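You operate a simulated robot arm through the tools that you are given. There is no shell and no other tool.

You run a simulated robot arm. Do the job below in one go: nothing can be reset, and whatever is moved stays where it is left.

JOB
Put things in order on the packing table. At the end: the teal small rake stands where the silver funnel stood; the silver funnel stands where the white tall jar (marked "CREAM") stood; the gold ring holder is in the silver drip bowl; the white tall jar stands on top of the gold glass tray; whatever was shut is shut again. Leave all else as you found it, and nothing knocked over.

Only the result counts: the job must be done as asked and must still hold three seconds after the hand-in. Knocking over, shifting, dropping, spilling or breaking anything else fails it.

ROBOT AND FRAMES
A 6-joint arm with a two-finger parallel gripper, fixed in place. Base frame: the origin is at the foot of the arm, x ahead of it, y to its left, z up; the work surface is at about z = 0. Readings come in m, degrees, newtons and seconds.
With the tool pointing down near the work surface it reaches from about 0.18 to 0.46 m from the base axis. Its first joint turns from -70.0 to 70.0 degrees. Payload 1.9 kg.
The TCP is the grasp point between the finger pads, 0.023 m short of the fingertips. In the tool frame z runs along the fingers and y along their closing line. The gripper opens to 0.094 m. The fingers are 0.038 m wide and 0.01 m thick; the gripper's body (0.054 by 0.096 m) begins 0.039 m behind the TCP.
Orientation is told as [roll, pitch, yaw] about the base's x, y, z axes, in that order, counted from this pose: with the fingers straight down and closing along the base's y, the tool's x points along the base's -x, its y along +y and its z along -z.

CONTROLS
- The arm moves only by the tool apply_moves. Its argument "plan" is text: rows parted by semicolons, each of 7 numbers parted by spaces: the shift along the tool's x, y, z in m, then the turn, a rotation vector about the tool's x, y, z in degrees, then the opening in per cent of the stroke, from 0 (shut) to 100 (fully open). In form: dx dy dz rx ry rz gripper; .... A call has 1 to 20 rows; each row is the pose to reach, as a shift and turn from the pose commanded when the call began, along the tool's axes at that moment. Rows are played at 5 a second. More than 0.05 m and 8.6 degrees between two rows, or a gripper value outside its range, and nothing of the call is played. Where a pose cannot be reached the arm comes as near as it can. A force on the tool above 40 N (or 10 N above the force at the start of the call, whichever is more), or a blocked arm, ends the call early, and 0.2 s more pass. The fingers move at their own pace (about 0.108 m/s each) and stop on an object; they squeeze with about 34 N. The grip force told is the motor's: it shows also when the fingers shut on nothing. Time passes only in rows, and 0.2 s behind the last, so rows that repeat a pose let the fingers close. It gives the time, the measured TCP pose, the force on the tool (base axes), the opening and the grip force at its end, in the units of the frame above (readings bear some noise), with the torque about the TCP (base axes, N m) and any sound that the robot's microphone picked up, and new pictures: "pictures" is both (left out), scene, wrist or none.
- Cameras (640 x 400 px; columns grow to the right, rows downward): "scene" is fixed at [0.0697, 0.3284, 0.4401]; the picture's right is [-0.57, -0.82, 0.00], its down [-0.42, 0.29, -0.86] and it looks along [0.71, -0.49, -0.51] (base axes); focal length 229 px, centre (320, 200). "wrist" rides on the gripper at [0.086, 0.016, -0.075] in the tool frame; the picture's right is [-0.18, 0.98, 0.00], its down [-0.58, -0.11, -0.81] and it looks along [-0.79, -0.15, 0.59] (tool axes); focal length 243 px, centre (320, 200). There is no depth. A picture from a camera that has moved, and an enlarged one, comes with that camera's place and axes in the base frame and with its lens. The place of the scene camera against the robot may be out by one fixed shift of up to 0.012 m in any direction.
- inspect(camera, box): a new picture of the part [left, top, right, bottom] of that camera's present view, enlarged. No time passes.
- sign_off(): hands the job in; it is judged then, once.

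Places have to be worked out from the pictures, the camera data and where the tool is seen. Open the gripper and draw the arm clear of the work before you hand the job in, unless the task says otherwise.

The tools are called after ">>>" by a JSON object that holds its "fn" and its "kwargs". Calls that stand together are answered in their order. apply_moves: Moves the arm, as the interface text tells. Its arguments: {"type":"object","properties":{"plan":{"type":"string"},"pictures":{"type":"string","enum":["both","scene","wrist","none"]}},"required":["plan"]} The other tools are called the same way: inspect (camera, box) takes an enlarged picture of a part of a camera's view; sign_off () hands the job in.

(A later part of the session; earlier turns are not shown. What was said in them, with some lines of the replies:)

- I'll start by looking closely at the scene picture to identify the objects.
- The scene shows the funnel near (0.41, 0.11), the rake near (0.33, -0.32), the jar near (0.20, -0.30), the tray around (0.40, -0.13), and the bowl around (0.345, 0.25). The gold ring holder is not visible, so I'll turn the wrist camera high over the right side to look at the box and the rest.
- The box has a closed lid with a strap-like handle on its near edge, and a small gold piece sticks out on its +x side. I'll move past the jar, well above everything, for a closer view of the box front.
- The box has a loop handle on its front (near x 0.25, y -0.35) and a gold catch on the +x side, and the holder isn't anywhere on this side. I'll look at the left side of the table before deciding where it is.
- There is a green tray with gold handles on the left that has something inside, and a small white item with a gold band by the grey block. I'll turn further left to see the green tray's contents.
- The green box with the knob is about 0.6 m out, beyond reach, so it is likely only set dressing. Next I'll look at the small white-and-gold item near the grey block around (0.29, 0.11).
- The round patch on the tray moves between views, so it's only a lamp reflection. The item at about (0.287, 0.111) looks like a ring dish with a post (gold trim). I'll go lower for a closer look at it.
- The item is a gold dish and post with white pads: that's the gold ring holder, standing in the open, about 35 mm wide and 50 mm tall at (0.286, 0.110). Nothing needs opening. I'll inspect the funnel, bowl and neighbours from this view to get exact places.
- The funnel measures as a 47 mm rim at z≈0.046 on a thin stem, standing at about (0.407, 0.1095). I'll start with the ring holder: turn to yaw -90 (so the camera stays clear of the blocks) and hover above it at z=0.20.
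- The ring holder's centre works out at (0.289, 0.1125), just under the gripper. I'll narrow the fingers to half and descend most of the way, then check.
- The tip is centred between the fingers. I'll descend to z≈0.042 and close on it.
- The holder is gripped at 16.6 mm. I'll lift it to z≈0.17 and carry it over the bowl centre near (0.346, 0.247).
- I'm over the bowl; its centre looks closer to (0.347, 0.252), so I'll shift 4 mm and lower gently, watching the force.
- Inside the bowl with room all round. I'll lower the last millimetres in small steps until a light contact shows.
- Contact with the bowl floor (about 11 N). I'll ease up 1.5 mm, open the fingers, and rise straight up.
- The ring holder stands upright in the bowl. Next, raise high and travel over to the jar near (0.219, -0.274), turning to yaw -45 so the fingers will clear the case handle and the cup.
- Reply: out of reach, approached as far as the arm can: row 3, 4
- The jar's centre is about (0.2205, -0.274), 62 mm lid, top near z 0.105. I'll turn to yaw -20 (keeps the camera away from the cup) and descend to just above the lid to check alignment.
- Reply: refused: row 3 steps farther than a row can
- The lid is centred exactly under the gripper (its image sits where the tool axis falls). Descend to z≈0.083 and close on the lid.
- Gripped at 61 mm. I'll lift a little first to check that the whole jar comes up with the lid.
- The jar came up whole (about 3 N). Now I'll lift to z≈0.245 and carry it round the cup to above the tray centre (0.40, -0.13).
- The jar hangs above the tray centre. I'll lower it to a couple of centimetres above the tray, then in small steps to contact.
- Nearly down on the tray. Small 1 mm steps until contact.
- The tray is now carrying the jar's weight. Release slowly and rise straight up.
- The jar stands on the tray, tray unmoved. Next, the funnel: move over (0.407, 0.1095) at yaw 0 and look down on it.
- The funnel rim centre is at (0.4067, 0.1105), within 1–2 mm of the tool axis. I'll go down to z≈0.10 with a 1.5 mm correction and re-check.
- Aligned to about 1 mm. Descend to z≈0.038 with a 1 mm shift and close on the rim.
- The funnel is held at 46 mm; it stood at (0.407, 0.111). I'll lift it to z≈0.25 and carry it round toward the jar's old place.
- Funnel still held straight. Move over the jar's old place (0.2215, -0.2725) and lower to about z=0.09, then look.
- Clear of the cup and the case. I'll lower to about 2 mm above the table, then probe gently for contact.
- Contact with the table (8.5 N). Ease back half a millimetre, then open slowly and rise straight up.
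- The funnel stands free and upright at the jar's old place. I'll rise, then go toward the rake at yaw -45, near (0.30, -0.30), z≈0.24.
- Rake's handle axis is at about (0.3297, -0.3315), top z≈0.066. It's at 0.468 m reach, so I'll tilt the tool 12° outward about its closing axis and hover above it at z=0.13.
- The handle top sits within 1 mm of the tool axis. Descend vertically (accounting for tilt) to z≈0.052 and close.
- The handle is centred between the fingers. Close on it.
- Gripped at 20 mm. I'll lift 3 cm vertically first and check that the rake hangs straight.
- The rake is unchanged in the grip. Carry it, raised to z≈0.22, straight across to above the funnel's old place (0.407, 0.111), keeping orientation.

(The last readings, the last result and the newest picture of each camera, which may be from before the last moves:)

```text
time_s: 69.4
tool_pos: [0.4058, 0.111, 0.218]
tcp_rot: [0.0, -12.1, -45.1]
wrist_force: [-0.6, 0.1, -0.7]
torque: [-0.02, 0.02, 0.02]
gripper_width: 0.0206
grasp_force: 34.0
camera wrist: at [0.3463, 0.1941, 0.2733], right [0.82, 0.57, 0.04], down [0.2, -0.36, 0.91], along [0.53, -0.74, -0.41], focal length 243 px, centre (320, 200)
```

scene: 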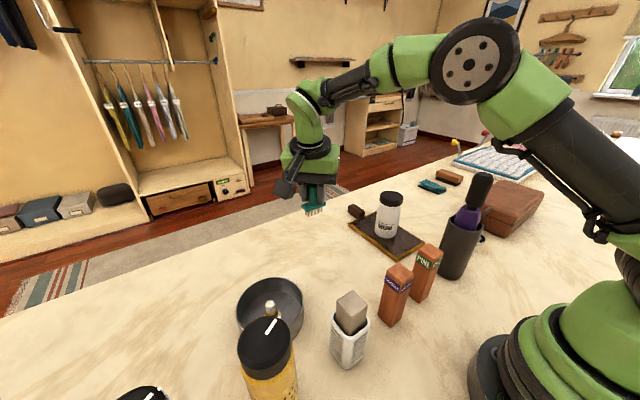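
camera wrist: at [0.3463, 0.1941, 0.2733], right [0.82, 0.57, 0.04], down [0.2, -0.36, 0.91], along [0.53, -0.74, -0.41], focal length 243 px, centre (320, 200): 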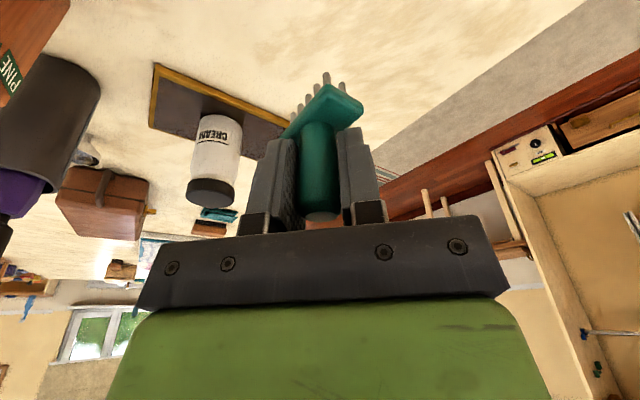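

Over the spot. Lower vertically to about 1 cm above the table.

>>> {"fn": "apply_moves", "kwargs": {"plan": "0.0083 0 0.0391 0 0 0 10; 0.0166 0 0.0782 0 0 0 10; 0.025 0 0.1174 0 0 0 10; 0.03 0 0.141 0 0 0 10; 0.0322 0 0.1516 0 0 0 10; 0.0322 0 0.1516 0 0 0 10", "pictures": "both"}}

>>> {"fn": "inspect", "kwargs": {"camera": "scene", "box": [270, 190, 370, 290]}}

```text
time_s: 70.8
tool_pos: [0.4061, 0.1105, 0.0656]
tcp_rot: [0.1, -12.1, -45.1]
wrist_force: [-0.4, 0.2, 0.1]
torque: [-0.01, -0.05, 0.01]
gripper_width: 0.0204
grasp_force: 34.4
camera wrist: at [0.3455, 0.1925, 0.1194], right [0.82, 0.57, 0.04], down [0.2, -0.36, 0.91], along [0.53, -0.74, -0.41], focal length 243 px, centre (320, 200)
```

scene: 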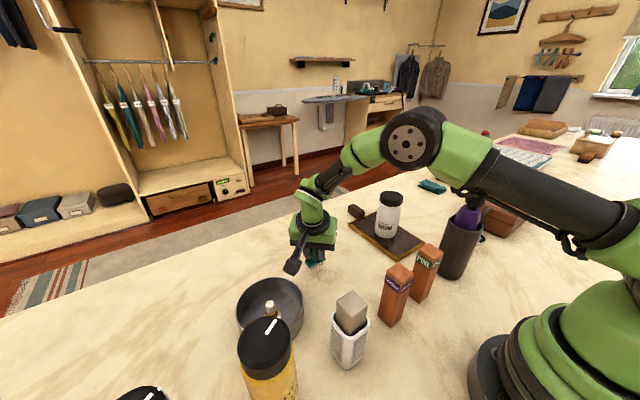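
wrist: 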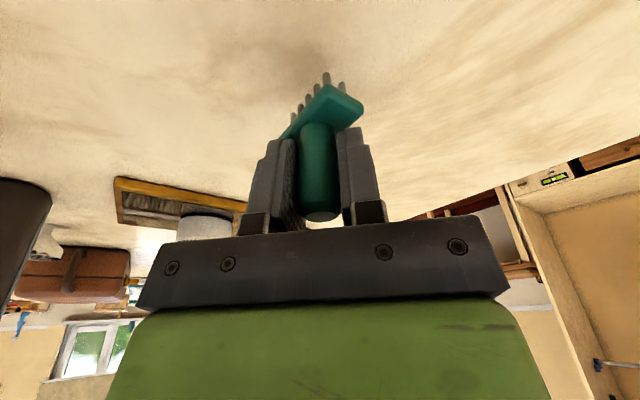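

```text
4.00 times, centred on (320, 240) of scene
camera zoom: at [0.0697, 0.3284, 0.4401], right [-0.57, -0.82, 0.0], down [-0.42, 0.29, -0.86], along [0.71, -0.49, -0.51], focal length 915 px, centre (320, 40)
```

zoom: 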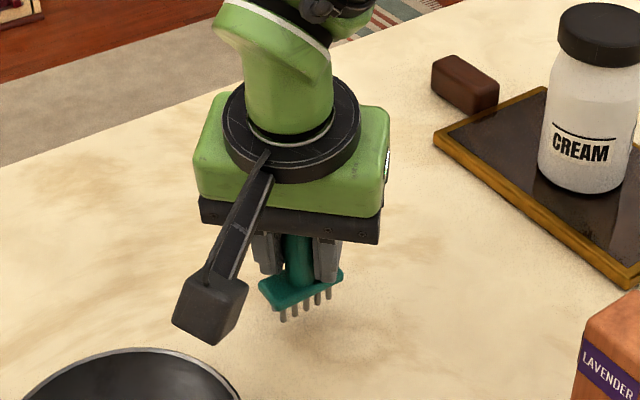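

>>> {"fn": "apply_moves", "kwargs": {"plan": "0.001 0 0.0049 0 0 0 10; 0.0021 0 0.0098 0 0 0 10; 0.0021 0 0.0098 0 0 0 10", "pictures": "none"}}

```text
time_s: 71.6
tool_pos: [0.406, 0.1114, 0.0556]
tcp_rot: [0.1, -12.0, -44.9]
wrist_force: [-0.7, -0.3, -0.5]
torque: [-0.01, 0.04, 0.01]
gripper_width: 0.0207
grasp_force: 34.4
```

>>> {"fn": "apply_moves", "kwargs": {"plan": "0.0002 0 0.001 0 0 0 10; 0.0004 0 0.002 0 0 0 10; 0.0004 0 0.002 0 0 0 10", "pictures": "none"}}

```text
time_s: 72.4
tool_pos: [0.4065, 0.1114, 0.0531]
tcp_rot: [0.1, -12.2, -45.0]
wrist_force: [0.0, -0.7, -0.6]
torque: [0.03, -0.01, -0.01]
gripper_width: 0.0205
grasp_force: 34.2
```

>>> {"fn": "apply_moves", "kwargs": {"plan": "0.0001 0 0.0005 0 0 0 10; 0.0002 0 0.001 0 0 0 10; 0.0002 0 0.001 0 0 0 10", "pictures": "none"}}

```text
time_s: 73.2
tool_pos: [0.4071, 0.1124, 0.0517]
tcp_rot: [0.0, -12.2, -45.0]
wrist_force: [1.3, -1.0, 4.2]
torque: [0.03, -0.04, -0.02]
gripper_width: 0.0205
grasp_force: 34.2
```

Light contact (4 N). Open the fingers slowly and rise vertically.

>>> {"fn": "apply_moves", "kwargs": {"plan": "0 0 -0.0003 0 0 0 10; 0 0 -0.0003 0 0 0 24; 0 0 -0.0003 0 0 0 28; 0 0 -0.0003 0 0 0 36; 0 0 -0.0003 0 0 0 50; 0 0 -0.0003 0 0 0 55; 0 0 -0.0003 0 0 0 55", "pictures": "wrist"}}

```text
time_s: 74.8
tool_pos: [0.4076, 0.1116, 0.0512]
tcp_rot: [0.1, -12.1, -45.0]
wrist_force: [0.2, 0.2, -0.3]
torque: [-0.03, 0.01, -0.02]
gripper_width: 0.0517
grasp_force: 0.0
camera wrist: at [0.3462, 0.1943, 0.1065], right [0.82, 0.57, 0.04], down [0.2, -0.36, 0.91], along [0.53, -0.74, -0.41], focal length 243 px, centre (320, 200)
```

wrist: 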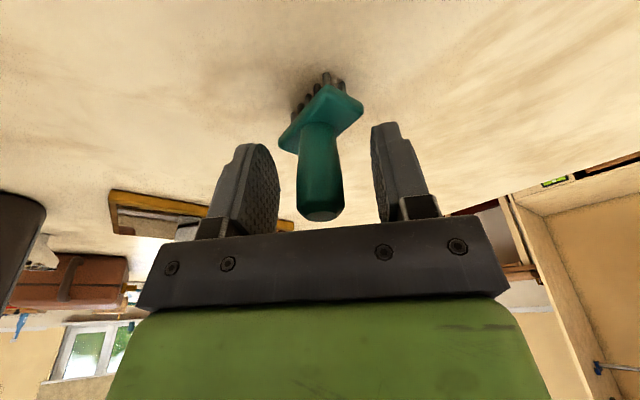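

The rake stands freely. Rise vertically well clear.

>>> {"fn": "apply_moves", "kwargs": {"plan": "-0.0042 0.0005 -0.0196 0 0 0 55; -0.0104 0.0005 -0.0489 0 0 0 55; -0.0187 0 -0.088 0 0 0 55; -0.027 0 -0.1271 0 0 0 55; -0.0333 0 -0.1565 0 0 0 55; -0.0333 0 -0.1565 0 0 0 55", "pictures": "both"}}

>>> {"fn": "inspect", "kwargs": {"camera": "scene", "box": [230, 180, 430, 340]}}

>>> {"fn": "inspect", "kwargs": {"camera": "wrist", "box": [0, 0, 340, 220]}}

```text
time_s: 76.2
tool_pos: [0.4052, 0.1103, 0.2104]
tcp_rot: [0.1, -12.1, -45.0]
wrist_force: [0.7, 0.3, 0.4]
torque: [-0.02, 0.01, -0.03]
gripper_width: 0.0515
grasp_force: 0.1
camera wrist: at [0.345, 0.193, 0.2645], right [0.82, 0.57, 0.04], down [0.2, -0.36, 0.91], along [0.53, -0.74, -0.41], focal length 243 px, centre (320, 200)
```

scene: 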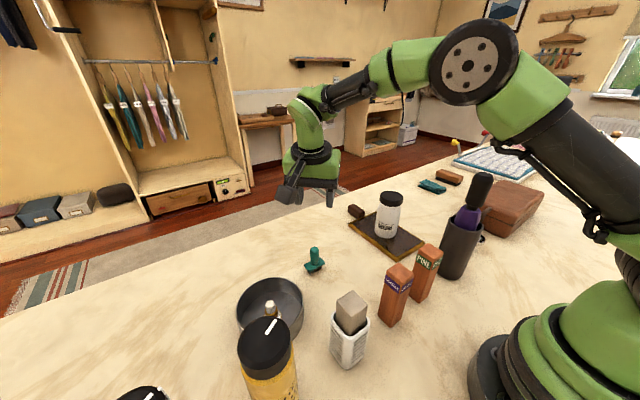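
wrist: 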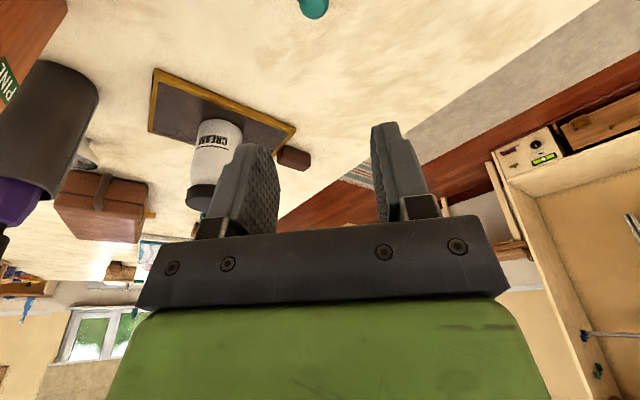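

```text
2.50 times, centred on (330, 260) of scene
camera zoom: at [0.0697, 0.3284, 0.4401], right [-0.57, -0.82, 0.0], down [-0.42, 0.29, -0.86], along [0.71, -0.49, -0.51], focal length 572 px, centre (295, 50)
```

zoom: 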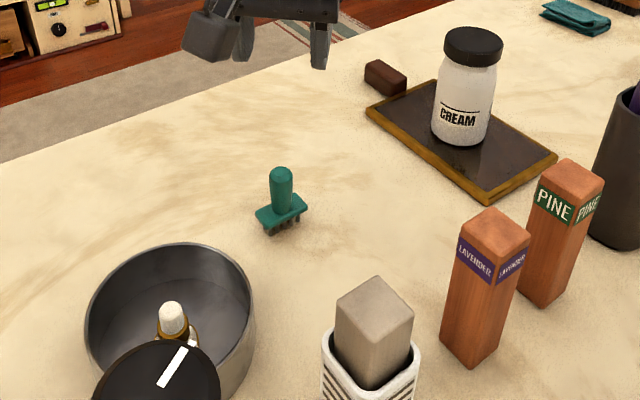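

```text
1.82 times, centred on (170, 110) of wrist
camera zoom: at [0.345, 0.193, 0.2645], right [0.82, 0.57, 0.04], down [0.2, -0.36, 0.91], along [0.53, -0.74, -0.41], focal length 441 px, centre (593, 364)
```

zoom: 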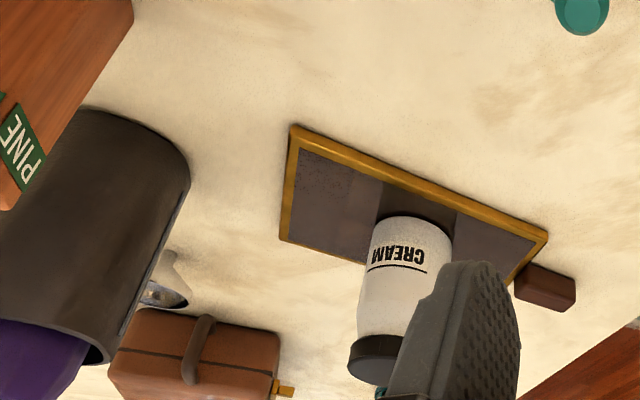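

Everything stands where it should: rake at the funnel's old spot, jar on the tray, ring holder in the bowl, funnel upright behind the cup. I'll withdraw the arm up and inward, untilt and open the gripper.

>>> {"fn": "apply_moves", "kwargs": {"plan": "-0.0043 -0.0233 -0.0236 0 3 0 60; -0.0086 -0.0467 -0.0472 0 6 0 70; -0.013 -0.07 -0.0709 0 9 0 80; -0.0173 -0.0934 -0.0945 0 12 0 100; -0.0216 -0.1167 -0.1181 0 12 0 100; -0.0216 -0.1167 -0.1181 0 12 0 100; -0.0216 -0.1167 -0.1181 0 12 0 100", "pictures": "both"}}

>>> {"fn": "inspect", "kwargs": {"camera": "scene", "box": [220, 160, 560, 372]}}

>>> {"fn": "inspect", "kwargs": {"camera": "wrist", "box": [0, 0, 340, 200]}}

```text
time_s: 77.8
tool_pos: [0.3206, 0.0325, 0.3329]
tcp_rot: [0.1, -0.1, -45.0]
wrist_force: [-0.1, -0.8, -0.1]
torque: [0.0, 0.02, -0.01]
gripper_width: 0.0941
grasp_force: 0.1
camera wrist: at [0.2699, 0.1042, 0.4059], right [0.83, 0.56, 0.0], down [0.33, -0.49, 0.81], along [0.46, -0.67, -0.59], focal length 243 px, centre (320, 200)
```

scene: 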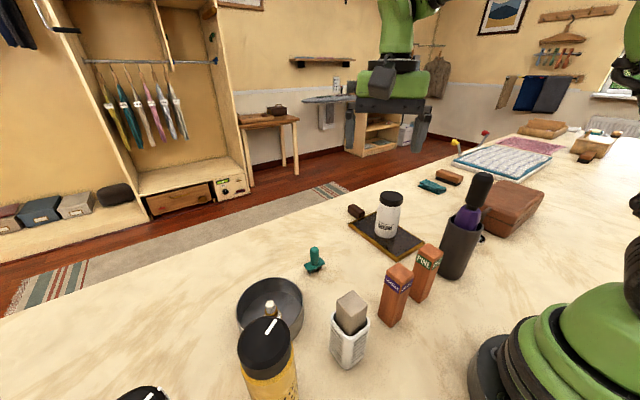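
wrist: 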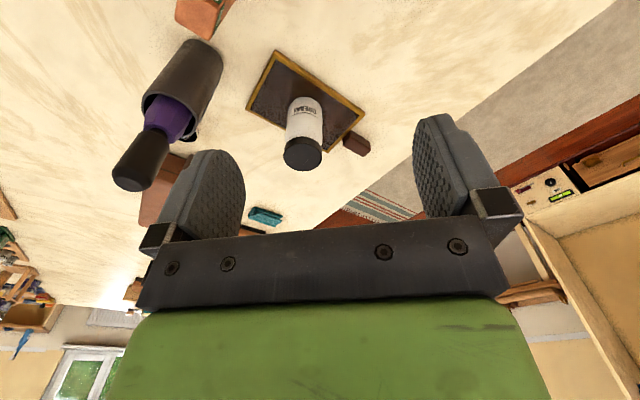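

```text
1.88 times, centred on (390, 266) of scene
camera zoom: at [0.0697, 0.3284, 0.4401], right [-0.57, -0.82, 0.0], down [-0.42, 0.29, -0.86], along [0.71, -0.49, -0.51], focal length 430 px, centre (188, 76)
```

zoom: 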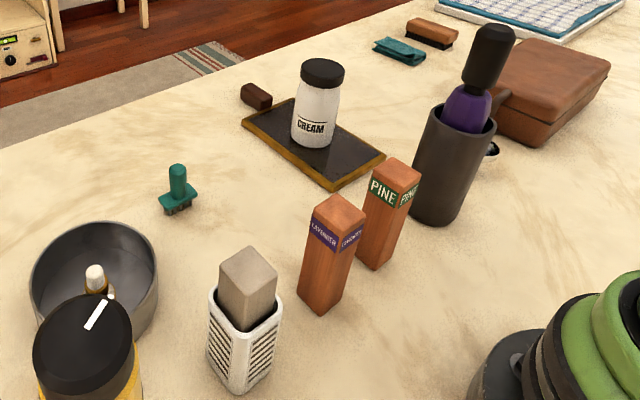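

```text
1.88 times, centred on (170, 100) of wrist
camera zoom: at [0.2699, 0.1042, 0.4059], right [0.83, 0.56, 0.0], down [0.33, -0.49, 0.81], along [0.46, -0.67, -0.59], focal length 457 px, centre (602, 388)
```

zoom: 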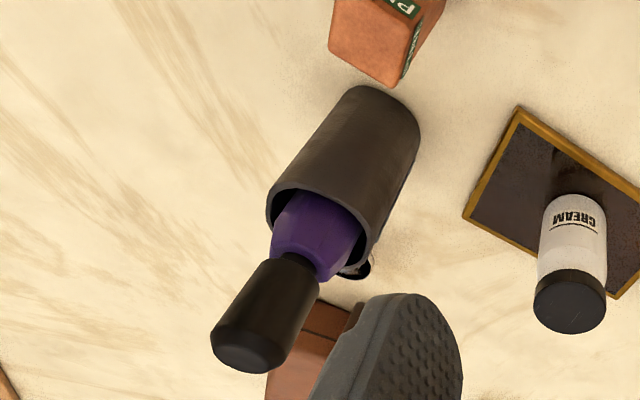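

The arm is clear with the gripper open. One last close look at the funnel and cup before handing in.

>>> {"fn": "inspect", "kwargs": {"camera": "scene", "box": [440, 180, 520, 280]}}

>>> {"fn": "inspect", "kwargs": {"camera": "wrist", "box": [160, 110, 220, 150]}}

```text
4.00 times, centred on (480, 230) of scene
camera zoom: at [0.0697, 0.3284, 0.4401], right [-0.57, -0.82, 0.0], down [-0.42, 0.29, -0.86], along [0.71, -0.49, -0.51], focal length 915 px, centre (-320, 80)
```

zoom: 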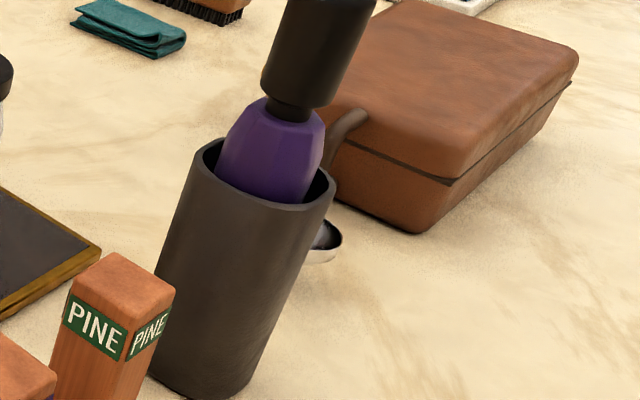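

```text
10.00 times, centred on (190, 130) of wrist
camera zoom: at [0.2699, 0.1042, 0.4059], right [0.83, 0.56, 0.0], down [0.33, -0.49, 0.81], along [0.46, -0.67, -0.59], focal length 2426 px, centre (1620, 900)
```

zoom: 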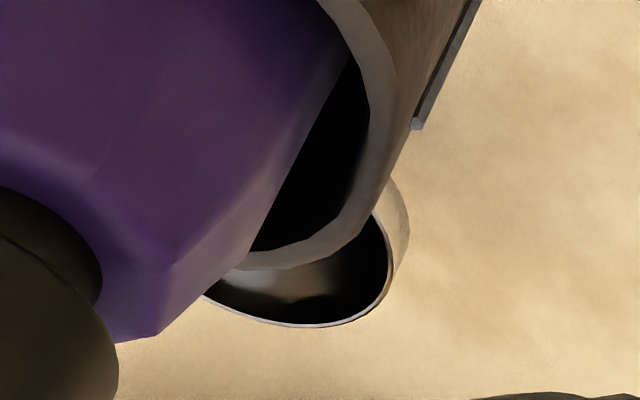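

The funnel's rim is level and it stands upright behind the cup. The other objects look unmoved, nothing was opened, and the arm is clear, so I'm handing in the job.

>>> {"fn": "sign_off", "kwargs": {}}

```text
The job is handed in.
```

I moved all four things to where you asked and handed the job in. The last pictures showed each one standing upright; I haven't seen the judgement.

- **Teal small rake:** it stands where the silver funnel stood, at about (0.407, 0.111), facing the same way as before.
- **Silver funnel:** it stands where the white tall jar stood, within about 2 mm, at (0.223, -0.273).
- **Gold ring holder:** it is upright near the middle of the silver drip bowl.
- **White tall jar:** it stands near the middle of the gold glass tray. The tray did not visibly shift.

The ring holder was out on the table, so I didn't open anything. The leather case, the green box and the jar lid are still shut. I took the small gold dish and post with white pads to be the ring holder, as nothing else in view matched.

The other objects I could see looked unmoved, and the arm ended well clear with the gripper open.
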